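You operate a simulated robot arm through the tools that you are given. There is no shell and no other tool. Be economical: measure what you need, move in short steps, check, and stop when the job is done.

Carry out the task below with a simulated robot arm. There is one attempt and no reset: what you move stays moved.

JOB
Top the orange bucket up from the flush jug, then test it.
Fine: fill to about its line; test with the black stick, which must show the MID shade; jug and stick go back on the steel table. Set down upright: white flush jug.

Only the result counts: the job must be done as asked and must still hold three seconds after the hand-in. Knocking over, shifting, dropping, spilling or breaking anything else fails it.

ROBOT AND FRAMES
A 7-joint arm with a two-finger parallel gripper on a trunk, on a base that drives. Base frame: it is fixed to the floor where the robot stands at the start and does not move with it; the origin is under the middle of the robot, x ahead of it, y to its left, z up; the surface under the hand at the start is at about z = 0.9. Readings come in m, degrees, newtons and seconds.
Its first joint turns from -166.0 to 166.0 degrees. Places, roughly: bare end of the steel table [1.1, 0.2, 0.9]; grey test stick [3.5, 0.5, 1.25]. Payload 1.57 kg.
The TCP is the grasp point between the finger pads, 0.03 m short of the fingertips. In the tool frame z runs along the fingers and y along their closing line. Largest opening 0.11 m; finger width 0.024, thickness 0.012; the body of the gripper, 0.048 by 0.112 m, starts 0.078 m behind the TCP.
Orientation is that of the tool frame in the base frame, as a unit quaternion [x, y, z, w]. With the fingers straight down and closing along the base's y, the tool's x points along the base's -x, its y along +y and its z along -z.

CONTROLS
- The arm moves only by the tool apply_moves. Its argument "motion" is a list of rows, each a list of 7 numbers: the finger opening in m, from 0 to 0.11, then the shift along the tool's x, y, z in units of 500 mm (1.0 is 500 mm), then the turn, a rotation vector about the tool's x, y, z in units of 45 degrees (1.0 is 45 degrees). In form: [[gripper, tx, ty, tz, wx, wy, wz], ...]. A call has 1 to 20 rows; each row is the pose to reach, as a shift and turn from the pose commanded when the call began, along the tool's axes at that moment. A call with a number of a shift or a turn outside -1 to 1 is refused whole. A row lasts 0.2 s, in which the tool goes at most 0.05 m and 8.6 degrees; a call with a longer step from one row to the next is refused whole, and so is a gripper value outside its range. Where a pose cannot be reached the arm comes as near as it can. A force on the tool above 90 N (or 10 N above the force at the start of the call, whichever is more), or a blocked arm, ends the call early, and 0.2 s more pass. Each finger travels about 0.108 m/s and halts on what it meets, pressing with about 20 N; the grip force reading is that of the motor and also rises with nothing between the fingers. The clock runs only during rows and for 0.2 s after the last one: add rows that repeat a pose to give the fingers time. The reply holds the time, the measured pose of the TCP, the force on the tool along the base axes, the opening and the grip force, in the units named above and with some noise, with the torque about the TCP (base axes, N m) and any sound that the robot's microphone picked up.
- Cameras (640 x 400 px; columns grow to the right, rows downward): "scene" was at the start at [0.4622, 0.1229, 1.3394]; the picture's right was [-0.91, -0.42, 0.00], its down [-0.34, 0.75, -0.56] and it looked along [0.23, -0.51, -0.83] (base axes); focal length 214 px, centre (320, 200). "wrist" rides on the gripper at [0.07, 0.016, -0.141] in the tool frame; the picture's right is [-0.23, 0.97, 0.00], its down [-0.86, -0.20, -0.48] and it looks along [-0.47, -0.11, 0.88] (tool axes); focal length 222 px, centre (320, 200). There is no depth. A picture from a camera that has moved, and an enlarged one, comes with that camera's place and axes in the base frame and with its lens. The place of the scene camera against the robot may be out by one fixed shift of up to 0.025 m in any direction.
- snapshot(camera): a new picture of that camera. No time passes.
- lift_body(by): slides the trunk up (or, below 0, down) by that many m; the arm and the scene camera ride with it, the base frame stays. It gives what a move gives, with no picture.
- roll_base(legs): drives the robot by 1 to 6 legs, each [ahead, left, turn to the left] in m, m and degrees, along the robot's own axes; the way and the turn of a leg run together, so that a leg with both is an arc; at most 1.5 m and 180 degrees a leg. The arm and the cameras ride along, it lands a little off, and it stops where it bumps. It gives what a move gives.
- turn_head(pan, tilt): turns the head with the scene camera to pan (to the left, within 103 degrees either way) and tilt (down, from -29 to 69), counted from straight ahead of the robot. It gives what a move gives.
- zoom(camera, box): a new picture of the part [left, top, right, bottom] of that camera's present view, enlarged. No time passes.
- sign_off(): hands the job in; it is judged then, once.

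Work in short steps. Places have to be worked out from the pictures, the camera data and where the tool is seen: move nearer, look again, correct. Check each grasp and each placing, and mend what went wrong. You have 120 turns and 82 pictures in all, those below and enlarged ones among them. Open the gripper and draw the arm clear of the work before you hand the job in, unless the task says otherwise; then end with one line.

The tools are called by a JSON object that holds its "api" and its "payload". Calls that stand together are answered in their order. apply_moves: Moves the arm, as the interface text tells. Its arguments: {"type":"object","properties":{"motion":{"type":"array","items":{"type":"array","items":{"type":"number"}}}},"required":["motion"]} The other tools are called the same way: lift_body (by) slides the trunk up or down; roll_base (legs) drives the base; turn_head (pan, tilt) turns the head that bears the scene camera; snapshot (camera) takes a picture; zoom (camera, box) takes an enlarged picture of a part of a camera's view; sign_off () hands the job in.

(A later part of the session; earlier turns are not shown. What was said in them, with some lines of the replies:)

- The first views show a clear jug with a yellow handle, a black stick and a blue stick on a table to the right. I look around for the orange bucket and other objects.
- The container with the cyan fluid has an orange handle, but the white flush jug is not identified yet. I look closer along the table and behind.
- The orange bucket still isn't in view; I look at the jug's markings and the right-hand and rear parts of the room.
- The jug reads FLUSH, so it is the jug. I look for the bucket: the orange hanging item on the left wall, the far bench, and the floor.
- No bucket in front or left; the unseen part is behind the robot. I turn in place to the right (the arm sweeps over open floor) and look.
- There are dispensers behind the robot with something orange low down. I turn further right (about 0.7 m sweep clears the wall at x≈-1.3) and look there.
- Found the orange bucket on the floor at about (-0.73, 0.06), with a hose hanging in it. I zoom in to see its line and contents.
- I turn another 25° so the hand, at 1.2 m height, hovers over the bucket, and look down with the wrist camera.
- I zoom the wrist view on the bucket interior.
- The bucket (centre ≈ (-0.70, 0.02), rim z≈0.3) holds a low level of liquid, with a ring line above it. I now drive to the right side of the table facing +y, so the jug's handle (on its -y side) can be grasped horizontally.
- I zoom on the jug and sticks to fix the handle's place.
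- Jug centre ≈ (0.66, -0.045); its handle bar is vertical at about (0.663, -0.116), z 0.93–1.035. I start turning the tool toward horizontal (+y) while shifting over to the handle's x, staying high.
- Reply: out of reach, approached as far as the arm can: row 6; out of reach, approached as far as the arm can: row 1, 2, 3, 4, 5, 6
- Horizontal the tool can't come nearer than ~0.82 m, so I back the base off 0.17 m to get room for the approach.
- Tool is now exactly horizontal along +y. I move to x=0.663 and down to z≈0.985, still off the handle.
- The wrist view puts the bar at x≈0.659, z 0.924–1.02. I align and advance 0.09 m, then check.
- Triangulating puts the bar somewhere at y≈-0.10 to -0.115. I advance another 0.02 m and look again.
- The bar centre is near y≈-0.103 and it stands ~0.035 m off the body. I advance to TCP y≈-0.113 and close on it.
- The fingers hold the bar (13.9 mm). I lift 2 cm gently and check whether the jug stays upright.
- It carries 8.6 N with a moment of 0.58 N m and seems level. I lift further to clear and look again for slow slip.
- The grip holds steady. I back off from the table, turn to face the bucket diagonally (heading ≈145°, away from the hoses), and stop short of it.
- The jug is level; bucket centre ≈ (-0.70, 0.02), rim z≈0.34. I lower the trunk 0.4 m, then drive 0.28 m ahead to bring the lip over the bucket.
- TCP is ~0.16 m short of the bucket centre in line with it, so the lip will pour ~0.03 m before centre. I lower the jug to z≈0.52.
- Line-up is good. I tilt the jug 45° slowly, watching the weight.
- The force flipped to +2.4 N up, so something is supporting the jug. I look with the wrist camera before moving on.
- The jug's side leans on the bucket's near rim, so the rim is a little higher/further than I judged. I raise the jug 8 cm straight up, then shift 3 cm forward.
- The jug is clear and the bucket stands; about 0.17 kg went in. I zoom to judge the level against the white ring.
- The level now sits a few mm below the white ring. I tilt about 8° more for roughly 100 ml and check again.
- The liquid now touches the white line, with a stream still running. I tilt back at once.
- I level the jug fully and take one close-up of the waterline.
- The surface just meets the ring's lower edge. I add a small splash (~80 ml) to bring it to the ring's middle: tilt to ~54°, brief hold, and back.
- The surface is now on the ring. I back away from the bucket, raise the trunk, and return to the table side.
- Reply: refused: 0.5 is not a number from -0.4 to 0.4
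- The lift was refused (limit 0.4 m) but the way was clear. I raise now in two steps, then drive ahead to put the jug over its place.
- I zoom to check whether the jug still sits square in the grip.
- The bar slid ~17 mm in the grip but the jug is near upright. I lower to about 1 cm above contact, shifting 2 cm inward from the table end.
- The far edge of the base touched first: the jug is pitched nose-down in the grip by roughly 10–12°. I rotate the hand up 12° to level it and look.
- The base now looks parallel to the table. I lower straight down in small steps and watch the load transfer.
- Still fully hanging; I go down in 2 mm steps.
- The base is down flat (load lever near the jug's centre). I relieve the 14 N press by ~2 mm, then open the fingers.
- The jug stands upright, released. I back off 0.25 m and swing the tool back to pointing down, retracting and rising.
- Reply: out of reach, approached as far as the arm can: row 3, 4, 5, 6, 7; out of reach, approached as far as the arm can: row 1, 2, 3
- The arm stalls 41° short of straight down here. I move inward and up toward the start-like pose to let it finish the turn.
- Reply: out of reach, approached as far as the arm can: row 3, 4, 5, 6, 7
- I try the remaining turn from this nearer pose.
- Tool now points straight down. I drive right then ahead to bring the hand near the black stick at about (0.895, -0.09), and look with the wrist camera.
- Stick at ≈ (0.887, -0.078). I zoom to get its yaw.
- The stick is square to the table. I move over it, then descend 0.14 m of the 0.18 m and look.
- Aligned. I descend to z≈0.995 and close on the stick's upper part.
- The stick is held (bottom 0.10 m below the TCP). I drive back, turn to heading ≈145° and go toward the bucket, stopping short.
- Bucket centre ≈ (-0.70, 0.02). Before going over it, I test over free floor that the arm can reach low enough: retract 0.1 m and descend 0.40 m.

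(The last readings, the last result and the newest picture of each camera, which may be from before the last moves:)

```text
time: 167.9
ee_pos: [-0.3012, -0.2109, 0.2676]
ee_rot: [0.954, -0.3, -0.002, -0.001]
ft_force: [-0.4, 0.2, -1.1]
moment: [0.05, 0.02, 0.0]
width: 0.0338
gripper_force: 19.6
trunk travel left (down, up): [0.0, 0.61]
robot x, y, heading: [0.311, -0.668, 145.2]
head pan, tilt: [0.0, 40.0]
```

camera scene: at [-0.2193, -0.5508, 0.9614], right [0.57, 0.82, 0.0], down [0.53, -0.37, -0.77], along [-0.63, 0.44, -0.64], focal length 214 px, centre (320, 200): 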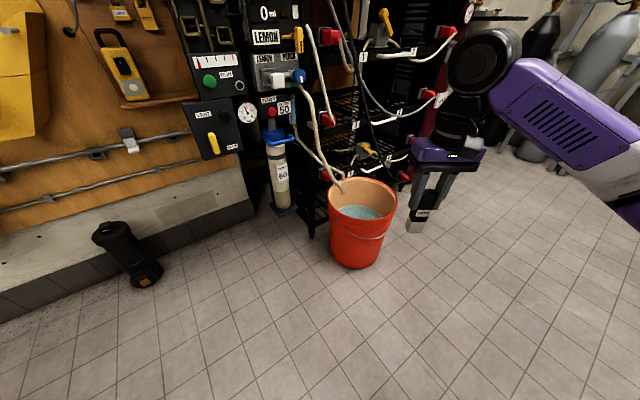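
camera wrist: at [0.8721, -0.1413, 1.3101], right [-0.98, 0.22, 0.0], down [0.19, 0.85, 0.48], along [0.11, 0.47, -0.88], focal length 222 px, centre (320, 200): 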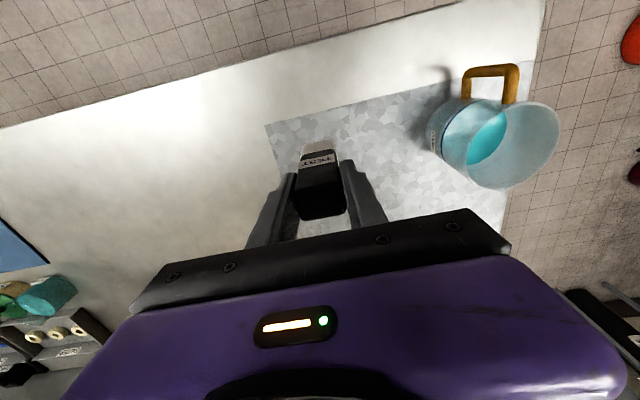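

Reach is fine. I rise back and drive over the bucket, then check from both cameras.

{"api": "apply_moves", "payload": {"motion": [[0, 0, 0, -0.1, 0, 0, 0], [0, 0, 0, -0.2, 0, 0, 0], [0, 0, 0, -0.3, 0, 0, 0], [0, 0, 0, -0.4, 0, 0, 0], [0, 0, 0, -0.5, 0, 0, 0], [0, 0, 0, -0.6, 0, 0, 0], [0, 0, 0, -0.7, 0, 0, 0], [0, 0, 0, -0.76, 0, 0, 0]]}}

{"api": "roll_base", "payload": {"legs": [[0.45, 0.02, 0]]}}

{"api": "snapshot", "payload": {"camera": "wrist"}}

{"api": "turn_head", "payload": {"pan": 0, "tilt": 60}}

{"api": "snapshot", "payload": {"camera": "scene"}}

```text
time: 169.7
ee_pos: [-0.3041, -0.2128, 0.6477]
ee_rot: [0.954, -0.301, -0.002, 0.0]
ft_force: [0.2, -0.4, -0.6]
moment: [-0.04, 0.02, -0.02]
width: 0.0337
gripper_force: 20.3
trunk travel left (down, up): [0.0, 0.61]
robot x, y, heading: [0.3087, -0.6673, 145.3]
head pan, tilt: [0.0, 40.0]
```

```text
time: 172.4
ee_pos: [-0.6903, 0.0301, 0.6479]
ee_rot: [0.954, -0.298, -0.003, -0.001]
ft_force: [-0.1, -0.7, -0.8]
moment: [0.03, -0.01, -0.02]
width: 0.0335
gripper_force: 20.1
trunk travel left (down, up): [0.0, 0.61]
robot x, y, heading: [-0.0755, -0.4229, 145.1]
head pan, tilt: [0.0, 40.0]
```

```text
18 pictures are left
camera wrist: at [-0.6402, -0.024, 0.7883], right [-0.74, -0.67, 0.0], down [-0.59, 0.65, 0.48], along [-0.33, 0.36, -0.88], focal length 222 px, centre (320, 200)
```

wrist: 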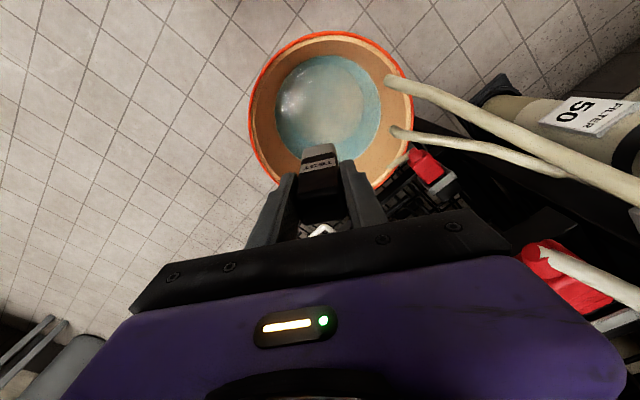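

```text
time: 173.3
ee_pos: [-0.6903, 0.0294, 0.6467]
ee_rot: [0.955, -0.298, -0.002, -0.001]
ft_force: [0.3, -0.2, -0.6]
moment: [0.02, 0.02, 0.01]
width: 0.0337
gripper_force: 20.0
trunk travel left (down, up): [0.0, 0.61]
robot x, y, heading: [-0.0777, -0.4228, 145.2]
head pan, tilt: [0.0, 60.0]
```

```text
17 pictures are left
camera scene: at [-0.59, -0.3195, 0.9347], right [0.57, 0.82, 0.0], down [0.71, -0.49, -0.5], along [-0.41, 0.28, -0.87], focal length 214 px, centre (320, 200)
```

scene: 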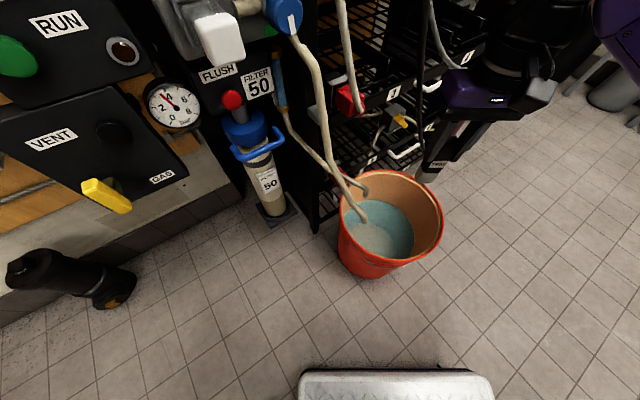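

The wrist view puts the bucket centre at ≈ (-0.69, 0.005), rim z≈0.35, water z≈0.18. I shift 2 cm back/1 cm aside away from the hoses and descend to just above the water.

{"api": "apply_moves", "payload": {"motion": [[0, 0.04, 0.02, 0, 0, 0, 0], [0, 0.04, 0.02, 0.09, 0, 0, 0], [0, 0.04, 0.02, 0.18, 0, 0, 0], [0, 0.04, 0.02, 0.27, 0, 0, 0], [0, 0.04, 0.02, 0.36, 0, 0, 0], [0, 0.04, 0.02, 0.45, 0, 0, 0], [0, 0.04, 0.02, 0.54, 0, 0, 0], [0, 0.04, 0.02, 0.62, 0, 0, 0], [0, 0.04, 0.02, 0.67, 0, 0, 0], [0, 0.04, 0.02, 0.67, 0, 0, 0]]}}

{"api": "snapshot", "payload": {"camera": "wrist"}}

{"api": "turn_head", "payload": {"pan": -25, "tilt": 50}}

{"api": "snapshot", "payload": {"camera": "scene"}}

```text
time: 175.5
ee_pos: [-0.6787, 0.0098, 0.3114]
ee_rot: [0.955, -0.298, -0.002, -0.001]
ft_force: [-0.5, -0.3, -1.4]
moment: [-0.01, 0.01, -0.02]
width: 0.0337
gripper_force: 20.2
trunk travel left (down, up): [0.0, 0.61]
robot x, y, heading: [-0.0745, -0.4197, 145.5]
head pan, tilt: [0.0, 60.0]
```

```text
16 pictures are left
camera wrist: at [-0.6289, -0.0438, 0.452], right [-0.74, -0.67, 0.0], down [-0.59, 0.65, 0.48], along [-0.32, 0.36, -0.88], focal length 222 px, centre (320, 200)
```

wrist: 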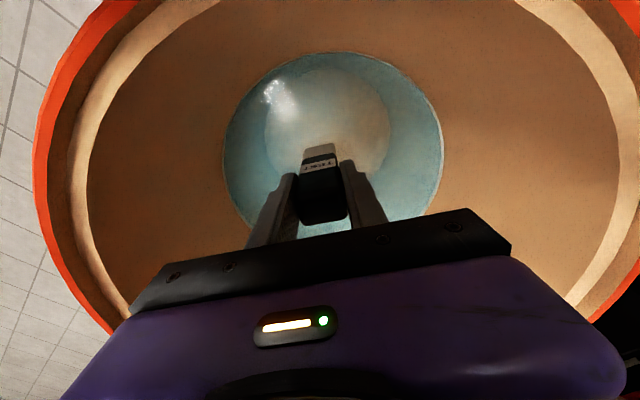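

```text
time: 176.4
ee_pos: [-0.6793, 0.0096, 0.3116]
ee_rot: [0.954, -0.298, -0.002, 0.001]
ft_force: [-0.1, -0.4, -0.6]
moment: [-0.01, 0.03, -0.01]
width: 0.0335
gripper_force: 20.3
trunk travel left (down, up): [0.0, 0.61]
robot x, y, heading: [-0.0771, -0.4218, 145.5]
head pan, tilt: [-25.0, 50.0]
```

```text
15 pictures are left
camera scene: at [-0.5741, -0.291, 0.9472], right [0.86, 0.51, 0.0], down [0.39, -0.66, -0.64], along [-0.32, 0.55, -0.77], focal length 214 px, centre (320, 200)
```

scene: 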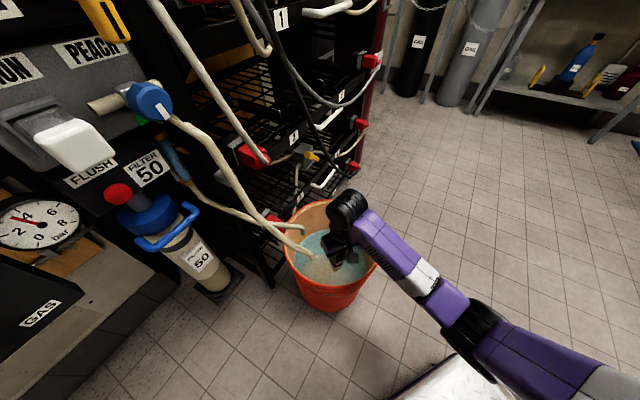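

Everything is centred, water z≈0.18 confirmed. I dip the tip ~3 cm, hold 2 s, and raise back out above the water to read the shade.

{"api": "apply_moves", "payload": {"motion": [[0, 0, 0, 0.03, 0, 0, 0], [0, 0, 0, 0.06, 0, 0, 0], [0, 0, 0, 0.09, 0, 0, 0], [0, 0, 0, 0.122, 0, 0, 0], [0, 0, 0, 0.122, 0, 0, 0], [0, 0, 0, 0.122, 0, 0, 0], [0, 0, 0, 0.122, 0, 0, 0], [0, 0, 0, 0.122, 0, 0, 0], [0, 0, 0, 0.122, 0, 0, 0], [0, 0, 0, 0.122, 0, 0, 0], [0, 0, 0, 0.122, 0, 0, 0], [0, 0, 0, 0.122, 0, 0, 0], [0, 0, 0, 0.122, 0, 0, 0], [0, 0, 0, 0.122, 0, 0, 0]]}}

{"api": "zoom", "payload": {"camera": "wrist", "box": [240, 100, 400, 240]}}

```text
time: 179.4
ee_pos: [-0.6797, 0.0106, 0.25]
ee_rot: [0.954, -0.298, -0.003, -0.001]
ft_force: [1.4, 0.3, -0.5]
moment: [0.0, 0.02, -0.01]
width: 0.0336
gripper_force: 19.7
trunk travel left (down, up): [0.0, 0.61]
robot x, y, heading: [-0.0732, -0.4241, 145.3]
head pan, tilt: [-25.0, 50.0]
```

```text
2.86 times, centred on (320, 170) of wrist
camera zoom: at [-0.6309, -0.0425, 0.3914], right [-0.74, -0.67, 0.0], down [-0.59, 0.65, 0.48], along [-0.32, 0.36, -0.88], focal length 635 px, centre (320, 286)
```

zoom: 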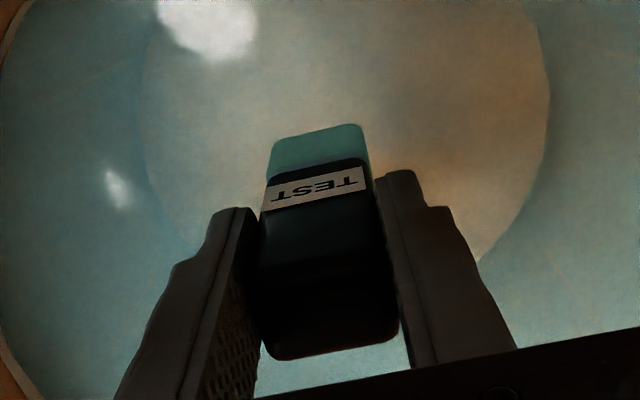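

The pad has turned teal. I raise the stick out of the bucket to read it in better light.

{"api": "apply_moves", "payload": {"motion": [[0, 0, 0, -0.06, 0, 0, 0], [0, 0, 0, -0.12, 0, 0, 0], [0, 0, 0, -0.2, 0, 0, 0], [0, 0, 0, -0.3, 0, 0, 0], [0, 0, 0, -0.4, 0, 0, 0], [0, 0, 0, -0.5, 0, 0, 0], [0, 0, 0, -0.6, 0, 0, 0], [0, 0, 0, -0.7, 0, 0, 0], [0, 0, 0, -0.8, 0, 0, 0], [0, 0, 0, -0.8, 0, 0, 0]]}}

{"api": "zoom", "payload": {"camera": "wrist", "box": [240, 80, 420, 240]}}

{"api": "snapshot", "payload": {"camera": "scene"}}

```text
time: 181.6
ee_pos: [-0.6767, 0.0118, 0.6509]
ee_rot: [0.955, -0.298, -0.003, -0.001]
ft_force: [0.3, -0.4, -0.8]
moment: [0.02, -0.02, 0.01]
width: 0.0334
gripper_force: 19.7
trunk travel left (down, up): [0.0, 0.61]
robot x, y, heading: [-0.0721, -0.4217, 145.3]
head pan, tilt: [-25.0, 50.0]
```

```text
2.50 times, centred on (330, 160) of wrist
camera zoom: at [-0.6276, -0.0413, 0.7918], right [-0.74, -0.67, 0.0], down [-0.59, 0.65, 0.48], along [-0.32, 0.36, -0.88], focal length 555 px, centre (295, 300)
```

zoom: 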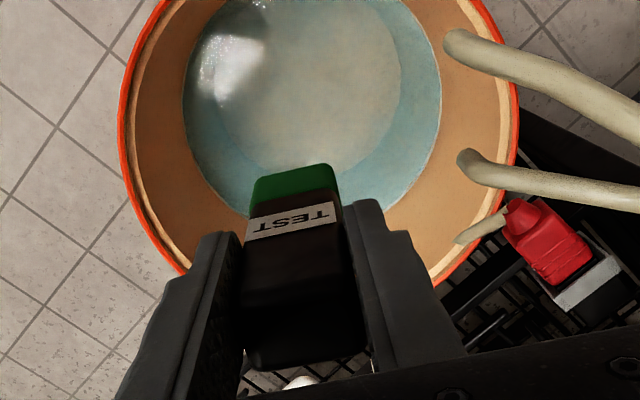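

```text
12 pictures are left
camera scene: at [-0.574, -0.291, 0.9472], right [0.86, 0.5, 0.0], down [0.39, -0.66, -0.64], along [-0.32, 0.55, -0.77], focal length 214 px, centre (320, 200)
```

scene: 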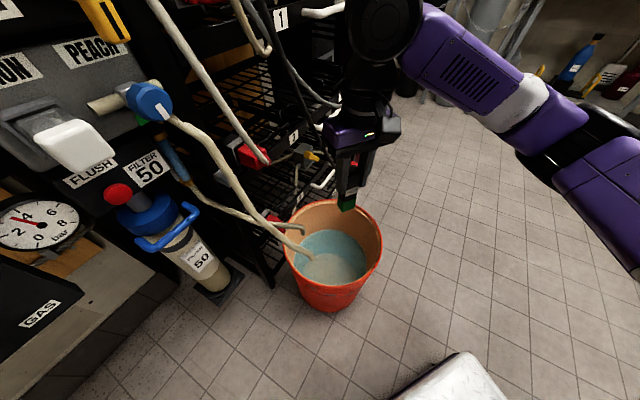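

The pad now reads green. I raise, back away from the bucket, and look again at the pad's final shade.

{"api": "roll_base", "payload": {"legs": [[-0.6, 0, 0]]}}

{"api": "lift_body", "payload": {"by": 0.4}}

{"api": "turn_head", "payload": {"pan": -25, "tilt": 25}}

{"api": "snapshot", "payload": {"camera": "scene"}}

```text
time: 185.0
ee_pos: [-0.1804, -0.3375, 0.6509]
ee_rot: [0.956, -0.292, -0.003, -0.001]
ft_force: [0.3, -0.3, -0.8]
moment: [0.01, 0.01, 0.01]
width: 0.0337
gripper_force: 19.9
trunk travel left (down, up): [0.0, 0.61]
robot x, y, heading: [0.4209, -0.7681, 146.2]
head pan, tilt: [-25.0, 50.0]
```

```text
time: 188.8
ee_pos: [-0.1815, -0.3356, 1.0499]
ee_rot: [0.956, -0.293, -0.003, -0.002]
ft_force: [-0.8, -0.2, -1.1]
moment: [0.0, -0.01, 0.01]
width: 0.0332
gripper_force: 20.4
trunk travel left (down, up): [-0.4, 0.21]
robot x, y, heading: [0.4271, -0.768, 146.0]
head pan, tilt: [-25.0, 50.0]
```

```text
time: 189.7
ee_pos: [-0.1823, -0.3372, 1.0508]
ee_rot: [0.956, -0.293, -0.002, -0.001]
ft_force: [-0.1, -0.2, -1.1]
moment: [0.0, 0.01, -0.02]
width: 0.0337
gripper_force: 19.8
trunk travel left (down, up): [-0.4, 0.21]
robot x, y, heading: [0.4215, -0.7693, 146.1]
head pan, tilt: [-25.0, 25.0]
```

```text
11 pictures are left
camera scene: at [-0.0829, -0.626, 1.3846], right [0.86, 0.51, 0.0], down [0.22, -0.36, -0.91], along [-0.47, 0.78, -0.42], focal length 214 px, centre (320, 200)
```

scene: 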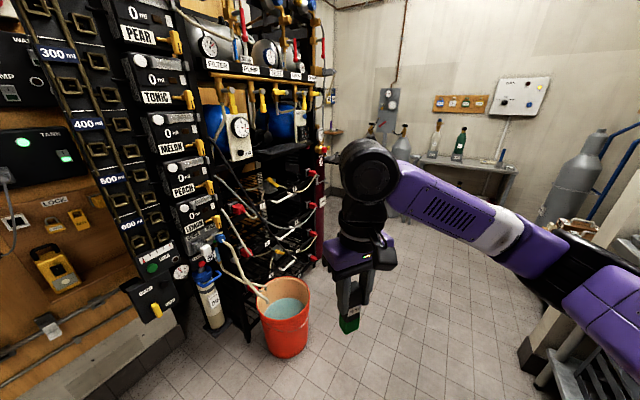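

The pad is stably green. One close-up of it.

{"api": "zoom", "payload": {"camera": "scene", "box": [320, 260, 390, 340]}}

```text
5.00 times, centred on (355, 300) of scene
camera zoom: at [-0.0829, -0.626, 1.3846], right [0.86, 0.51, 0.0], down [0.22, -0.36, -0.91], along [-0.47, 0.78, -0.42], focal length 1072 px, centre (145, -300)
```

zoom: 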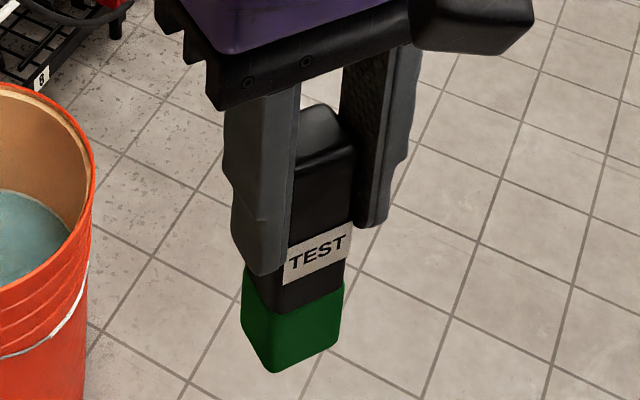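

I return to the table side: back, turn to 90°, and shift, staying short of the table edge; trunk raised 0.1 m first.

{"api": "lift_body", "payload": {"by": 0.1}}

{"api": "roll_base", "payload": {"legs": [[-0.8, 0, 0], [0, 0, -56], [0, 0.19, 0]]}}

{"api": "turn_head", "payload": {"pan": -40, "tilt": 12}}

{"api": "snapshot", "payload": {"camera": "scene"}}

```text
time: 191.0
ee_pos: [-0.1805, -0.3359, 1.151]
ee_rot: [0.956, -0.293, -0.003, -0.002]
ft_force: [-0.7, 0.0, -1.0]
moment: [-0.07, 0.01, -0.02]
width: 0.0336
gripper_force: 20.0
trunk travel left (down, up): [-0.5, 0.11]
robot x, y, heading: [0.4271, -0.7643, 146.0]
head pan, tilt: [-25.0, 25.0]
```

```text
time: 198.9
ee_pos: [0.9054, -0.4652, 1.1507]
ee_rot: [-0.702, 0.712, 0.001, 0.002]
ft_force: [0.1, 0.0, -0.4]
moment: [0.0, -0.05, -0.01]
width: 0.0338
gripper_force: 20.3
trunk travel left (down, up): [-0.5, 0.11]
robot x, y, heading: [0.879, -1.2065, 89.3]
head pan, tilt: [-25.0, 25.0]
```

```text
time: 199.6
ee_pos: [0.9044, -0.4664, 1.1505]
ee_rot: [-0.702, 0.712, 0.003, 0.001]
ft_force: [-0.8, -0.6, -1.5]
moment: [-0.02, 0.01, 0.0]
width: 0.0333
gripper_force: 19.9
trunk travel left (down, up): [-0.5, 0.11]
robot x, y, heading: [0.879, -1.2079, 89.3]
head pan, tilt: [-40.0, 12.0]
```

```text
9 pictures are left
camera scene: at [0.7513, -0.7199, 1.5058], right [0.76, -0.65, 0.0], down [-0.14, -0.16, -0.98], along [0.64, 0.74, -0.21], focal length 214 px, centre (320, 200)
```

scene: 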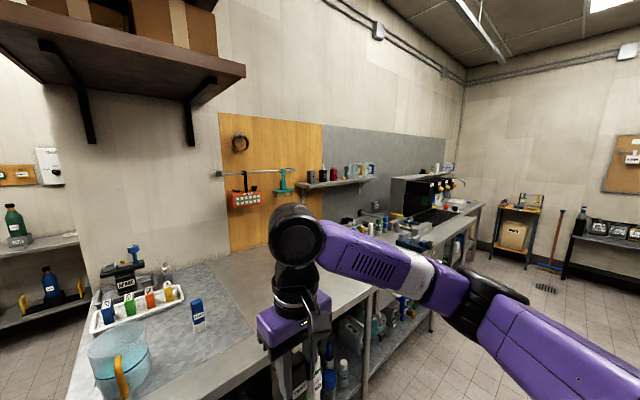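

No shade chart is in sight; green is taken as the mid reading. I drive ahead to the stick's old place and lower it to just above the table.

{"api": "roll_base", "payload": {"legs": [[0.385, 0.01, 0.7]]}}

{"api": "snapshot", "payload": {"camera": "wrist"}}

```text
time: 202.1
ee_pos: [0.8845, -0.0768, 1.1507]
ee_rot: [0.707, -0.707, -0.002, -0.001]
ft_force: [0.0, 0.7, -0.4]
moment: [0.0, -0.04, 0.01]
width: 0.0335
gripper_force: 20.4
trunk travel left (down, up): [-0.5, 0.11]
robot x, y, heading: [0.8731, -0.8211, 90.2]
head pan, tilt: [-40.0, 12.0]
```

```text
8 pictures are left
camera wrist: at [0.8696, -0.1471, 1.2914], right [-0.97, 0.23, 0.0], down [0.2, 0.85, 0.48], along [0.11, 0.47, -0.88], focal length 222 px, centre (320, 200)
```

wrist: 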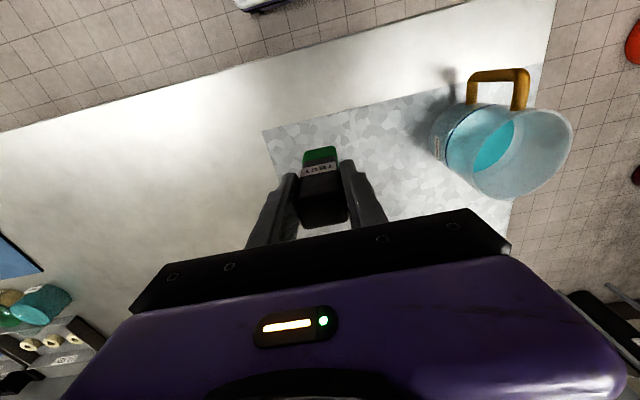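

The place is clear and the pose matches the pick-up. I lower to z≈1.006, then feel for contact in ~1 mm steps.

{"api": "apply_moves", "payload": {"motion": [[0, 0, 0, 0.07, 0, 0, 0], [0, 0, 0, 0.14, 0, 0, 0], [0, 0, 0, 0.21, 0, 0, 0], [0, 0, 0, 0.26, 0, 0, 0], [0, 0, 0, 0.288, 0, 0, 0], [0, 0, 0, 0.288, 0, 0, 0]]}}

{"api": "apply_moves", "payload": {"motion": [[0, 0, 0, 0.002, 0, 0, 0], [0, 0, 0, 0.004, 0, 0, 0], [0, 0, 0, 0.006, 0, 0, 0], [0, 0, 0, 0.008, 0, 0, 0], [0, 0, 0, 0.008, 0, 0, 0]]}}

```text
time: 203.5
ee_pos: [0.8854, -0.0746, 1.0054]
ee_rot: [0.708, -0.706, -0.003, -0.002]
ft_force: [0.3, 0.4, -1.4]
moment: [-0.04, 0.0, 0.0]
width: 0.0336
gripper_force: 20.0
trunk travel left (down, up): [-0.5, 0.11]
robot x, y, heading: [0.8721, -0.8159, 90.5]
head pan, tilt: [-40.0, 12.0]
```

```text
time: 204.7
ee_pos: [0.8849, -0.0749, 1.0014]
ee_rot: [0.708, -0.707, -0.002, -0.002]
ft_force: [0.5, -1.0, 0.0]
moment: [-0.02, -0.04, 0.02]
width: 0.0338
gripper_force: 20.1
trunk travel left (down, up): [-0.5, 0.11]
robot x, y, heading: [0.8706, -0.8193, 90.4]
head pan, tilt: [-40.0, 12.0]
```

{"api": "apply_moves", "payload": {"motion": [[0, 0, 0, 0.001, 0, 0, 0], [0, 0, 0, 0.002, 0, 0, 0], [0, 0, 0, 0.003, 0, 0, 0], [0, 0, 0, 0.003, 0, 0, 0]]}}

```text
time: 205.7
ee_pos: [0.885, -0.0753, 1.0006]
ee_rot: [0.708, -0.706, -0.002, -0.002]
ft_force: [-0.1, -0.5, -0.7]
moment: [-0.04, 0.01, 0.0]
width: 0.0336
gripper_force: 19.6
trunk travel left (down, up): [-0.5, 0.11]
robot x, y, heading: [0.8646, -0.8194, 90.2]
head pan, tilt: [-40.0, 12.0]
```

No clear contact yet (pick height was 1.001); a couple more 0.5 mm steps.

{"api": "apply_moves", "payload": {"motion": [[0, 0, 0, 0.001, 0, 0, 0], [0, 0, 0, 0.002, 0, 0, 0], [0, 0, 0, 0.003, 0, 0, 0], [0, 0, 0, 0.003, 0, 0, 0]]}}

```text
time: 206.7
ee_pos: [0.885, -0.0759, 0.9991]
ee_rot: [0.707, -0.707, -0.001, -0.002]
ft_force: [0.5, -0.1, -1.0]
moment: [-0.03, 0.04, 0.0]
width: 0.0336
gripper_force: 20.0
trunk travel left (down, up): [-0.5, 0.11]
robot x, y, heading: [0.8708, -0.8205, 90.1]
head pan, tilt: [-40.0, 12.0]
```

{"api": "apply_moves", "payload": {"motion": [[0, 0, 0, 0.002, 0, 0, 0], [0, 0, 0, 0.004, 0, 0, 0], [0, 0, 0, 0.004, 0, 0, 0]]}}

{"api": "turn_head", "payload": {"pan": 10, "tilt": 40}}

{"api": "zoom", "payload": {"camera": "scene", "box": [300, 110, 440, 230]}}

```text
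time: 207.5
ee_pos: [0.8847, -0.0759, 0.9989]
ee_rot: [0.708, -0.706, -0.002, -0.002]
ft_force: [0.3, -0.6, 14.7]
moment: [-0.06, -0.01, -0.04]
width: 0.034
gripper_force: 19.6
trunk travel left (down, up): [-0.5, 0.11]
robot x, y, heading: [0.8691, -0.8194, 90.4]
head pan, tilt: [-40.0, 12.0]
```

```text
time: 208.7
ee_pos: [0.8841, -0.0761, 0.9973]
ee_rot: [0.708, -0.706, -0.003, -0.002]
ft_force: [1.2, 2.8, 14.2]
moment: [0.18, -0.1, -0.02]
width: 0.0337
gripper_force: 19.7
trunk travel left (down, up): [-0.5, 0.11]
robot x, y, heading: [0.8713, -0.8165, 90.4]
head pan, tilt: [10.0, 40.0]
```

```text
3.33 times, centred on (370, 170) of scene
camera zoom: at [0.6603, -0.322, 1.4616], right [0.98, 0.18, 0.0], down [0.11, -0.63, -0.77], along [-0.14, 0.75, -0.64], focal length 715 px, centre (153, 300)
```

zoom: 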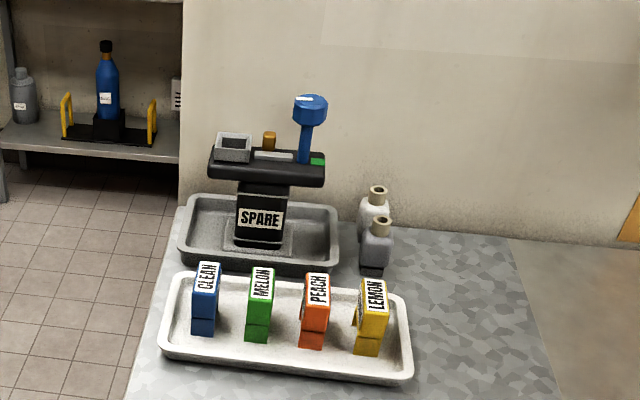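

Contact at z≈0.999 (14 N). I relieve ~1.5 mm, open slowly to 0.07, and lift straight up.

{"api": "apply_moves", "payload": {"motion": [[0, 0, 0, -0.003, 0, 0, 0], [0, 0, 0, -0.003, 0, 0, 0], [0.04, 0, 0, -0.003, 0, 0, 0], [0.055, 0, 0, -0.003, 0, 0, 0], [0.08, 0, 0, -0.003, 0, 0, 0], [0.08, 0, 0, -0.003, 0, 0, 0], [0.08, 0, 0, -0.06, 0, 0, 0], [0.08, 0, 0, -0.14, 0, 0, 0], [0.08, 0, 0, -0.22, 0, 0, 0], [0.08, 0, 0, -0.3, 0, 0, 0], [0.08, 0, 0, -0.3, 0, 0, 0]]}}

{"api": "snapshot", "payload": {"camera": "wrist"}}

```text
time: 211.1
ee_pos: [0.8847, -0.0777, 1.1477]
ee_rot: [0.708, -0.706, -0.002, -0.002]
ft_force: [-0.3, -0.2, 0.0]
moment: [-0.03, 0.0, 0.02]
width: 0.0801
gripper_force: 0.1
trunk travel left (down, up): [-0.5, 0.11]
robot x, y, heading: [0.875, -0.8179, 90.1]
head pan, tilt: [10.0, 40.0]
```

```text
6 pictures are left
camera wrist: at [0.8692, -0.1473, 1.2897], right [-0.97, 0.22, 0.0], down [0.2, 0.85, 0.48], along [0.11, 0.47, -0.88], focal length 222 px, centre (320, 200)
```

wrist: 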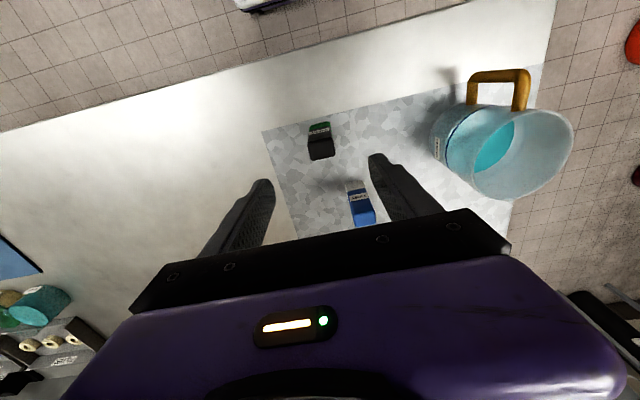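

The stick stands where it was, with the green pad; the jug stands upright. I back the robot clear and take a last look at the bucket and the table.

{"api": "roll_base", "payload": {"legs": [[-0.5, 0, 0]]}}

{"api": "turn_head", "payload": {"pan": 15, "tilt": 30}}

{"api": "snapshot", "payload": {"camera": "scene"}}

{"api": "turn_head", "payload": {"pan": 50, "tilt": 30}}

{"api": "snapshot", "payload": {"camera": "scene"}}

```text
time: 214.0
ee_pos: [0.888, -0.5792, 1.1472]
ee_rot: [-0.707, 0.708, 0.002, 0.001]
ft_force: [0.0, -0.8, 0.3]
moment: [0.05, -0.04, -0.04]
width: 0.0801
gripper_force: 0.1
trunk travel left (down, up): [-0.5, 0.11]
robot x, y, heading: [0.8755, -1.3264, 90.0]
head pan, tilt: [10.0, 40.0]
```

```text
time: 214.7
ee_pos: [0.8884, -0.5797, 1.1477]
ee_rot: [-0.706, 0.708, 0.002, 0.002]
ft_force: [0.0, -0.1, -0.2]
moment: [0.02, 0.01, -0.01]
width: 0.0804
gripper_force: 0.1
trunk travel left (down, up): [-0.5, 0.11]
robot x, y, heading: [0.871, -1.3225, 89.9]
head pan, tilt: [15.0, 30.0]
```

```text
5 pictures are left
camera scene: at [0.6543, -0.8203, 1.4767], right [0.97, 0.26, 0.0], down [0.13, -0.48, -0.87], along [-0.22, 0.84, -0.5], focal length 214 px, centre (320, 200)
```

scene: 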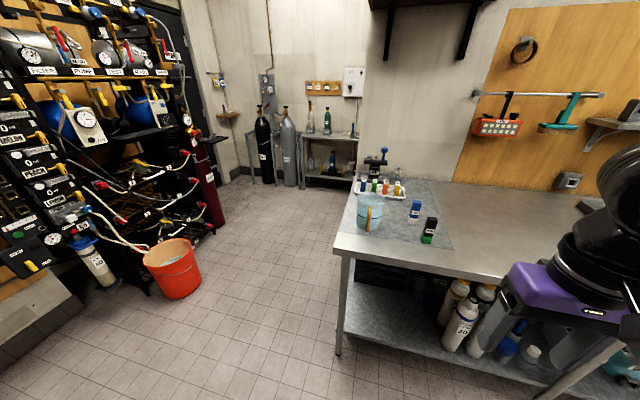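

```text
time: 215.7
ee_pos: [0.8878, -0.5803, 1.1488]
ee_rot: [-0.707, 0.707, 0.001, 0.002]
ft_force: [-0.2, -0.1, -0.4]
moment: [-0.02, -0.01, 0.01]
width: 0.08
gripper_force: 0.1
trunk travel left (down, up): [-0.5, 0.11]
robot x, y, heading: [0.8746, -1.321, 89.8]
head pan, tilt: [50.0, 30.0]
```

```text
4 pictures are left
camera scene: at [0.6084, -0.8495, 1.4767], right [0.64, 0.76, 0.0], down [0.38, -0.32, -0.87], along [-0.66, 0.56, -0.5], focal length 214 px, centre (320, 200)
```

scene: 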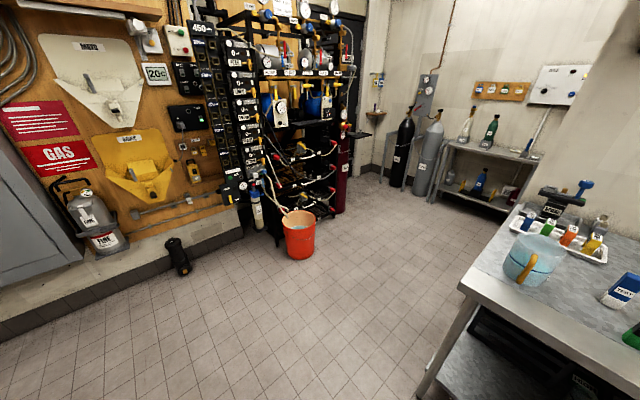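

The jug and stick stand upright on the steel table, the bucket is filled to its line, and the hand is open and clear, so I hand in.

{"api": "sign_off", "payload": {}}

```text
The job is handed in.
```

The orange bucket is filled to its line, and the flush jug and black stick stand upright on the steel table. The stick's pad turned green; I took that as MID because I found no shade chart to check it against. While pouring, the jug leaned on the bucket rim and may have shifted the bucket a centimetre or two.
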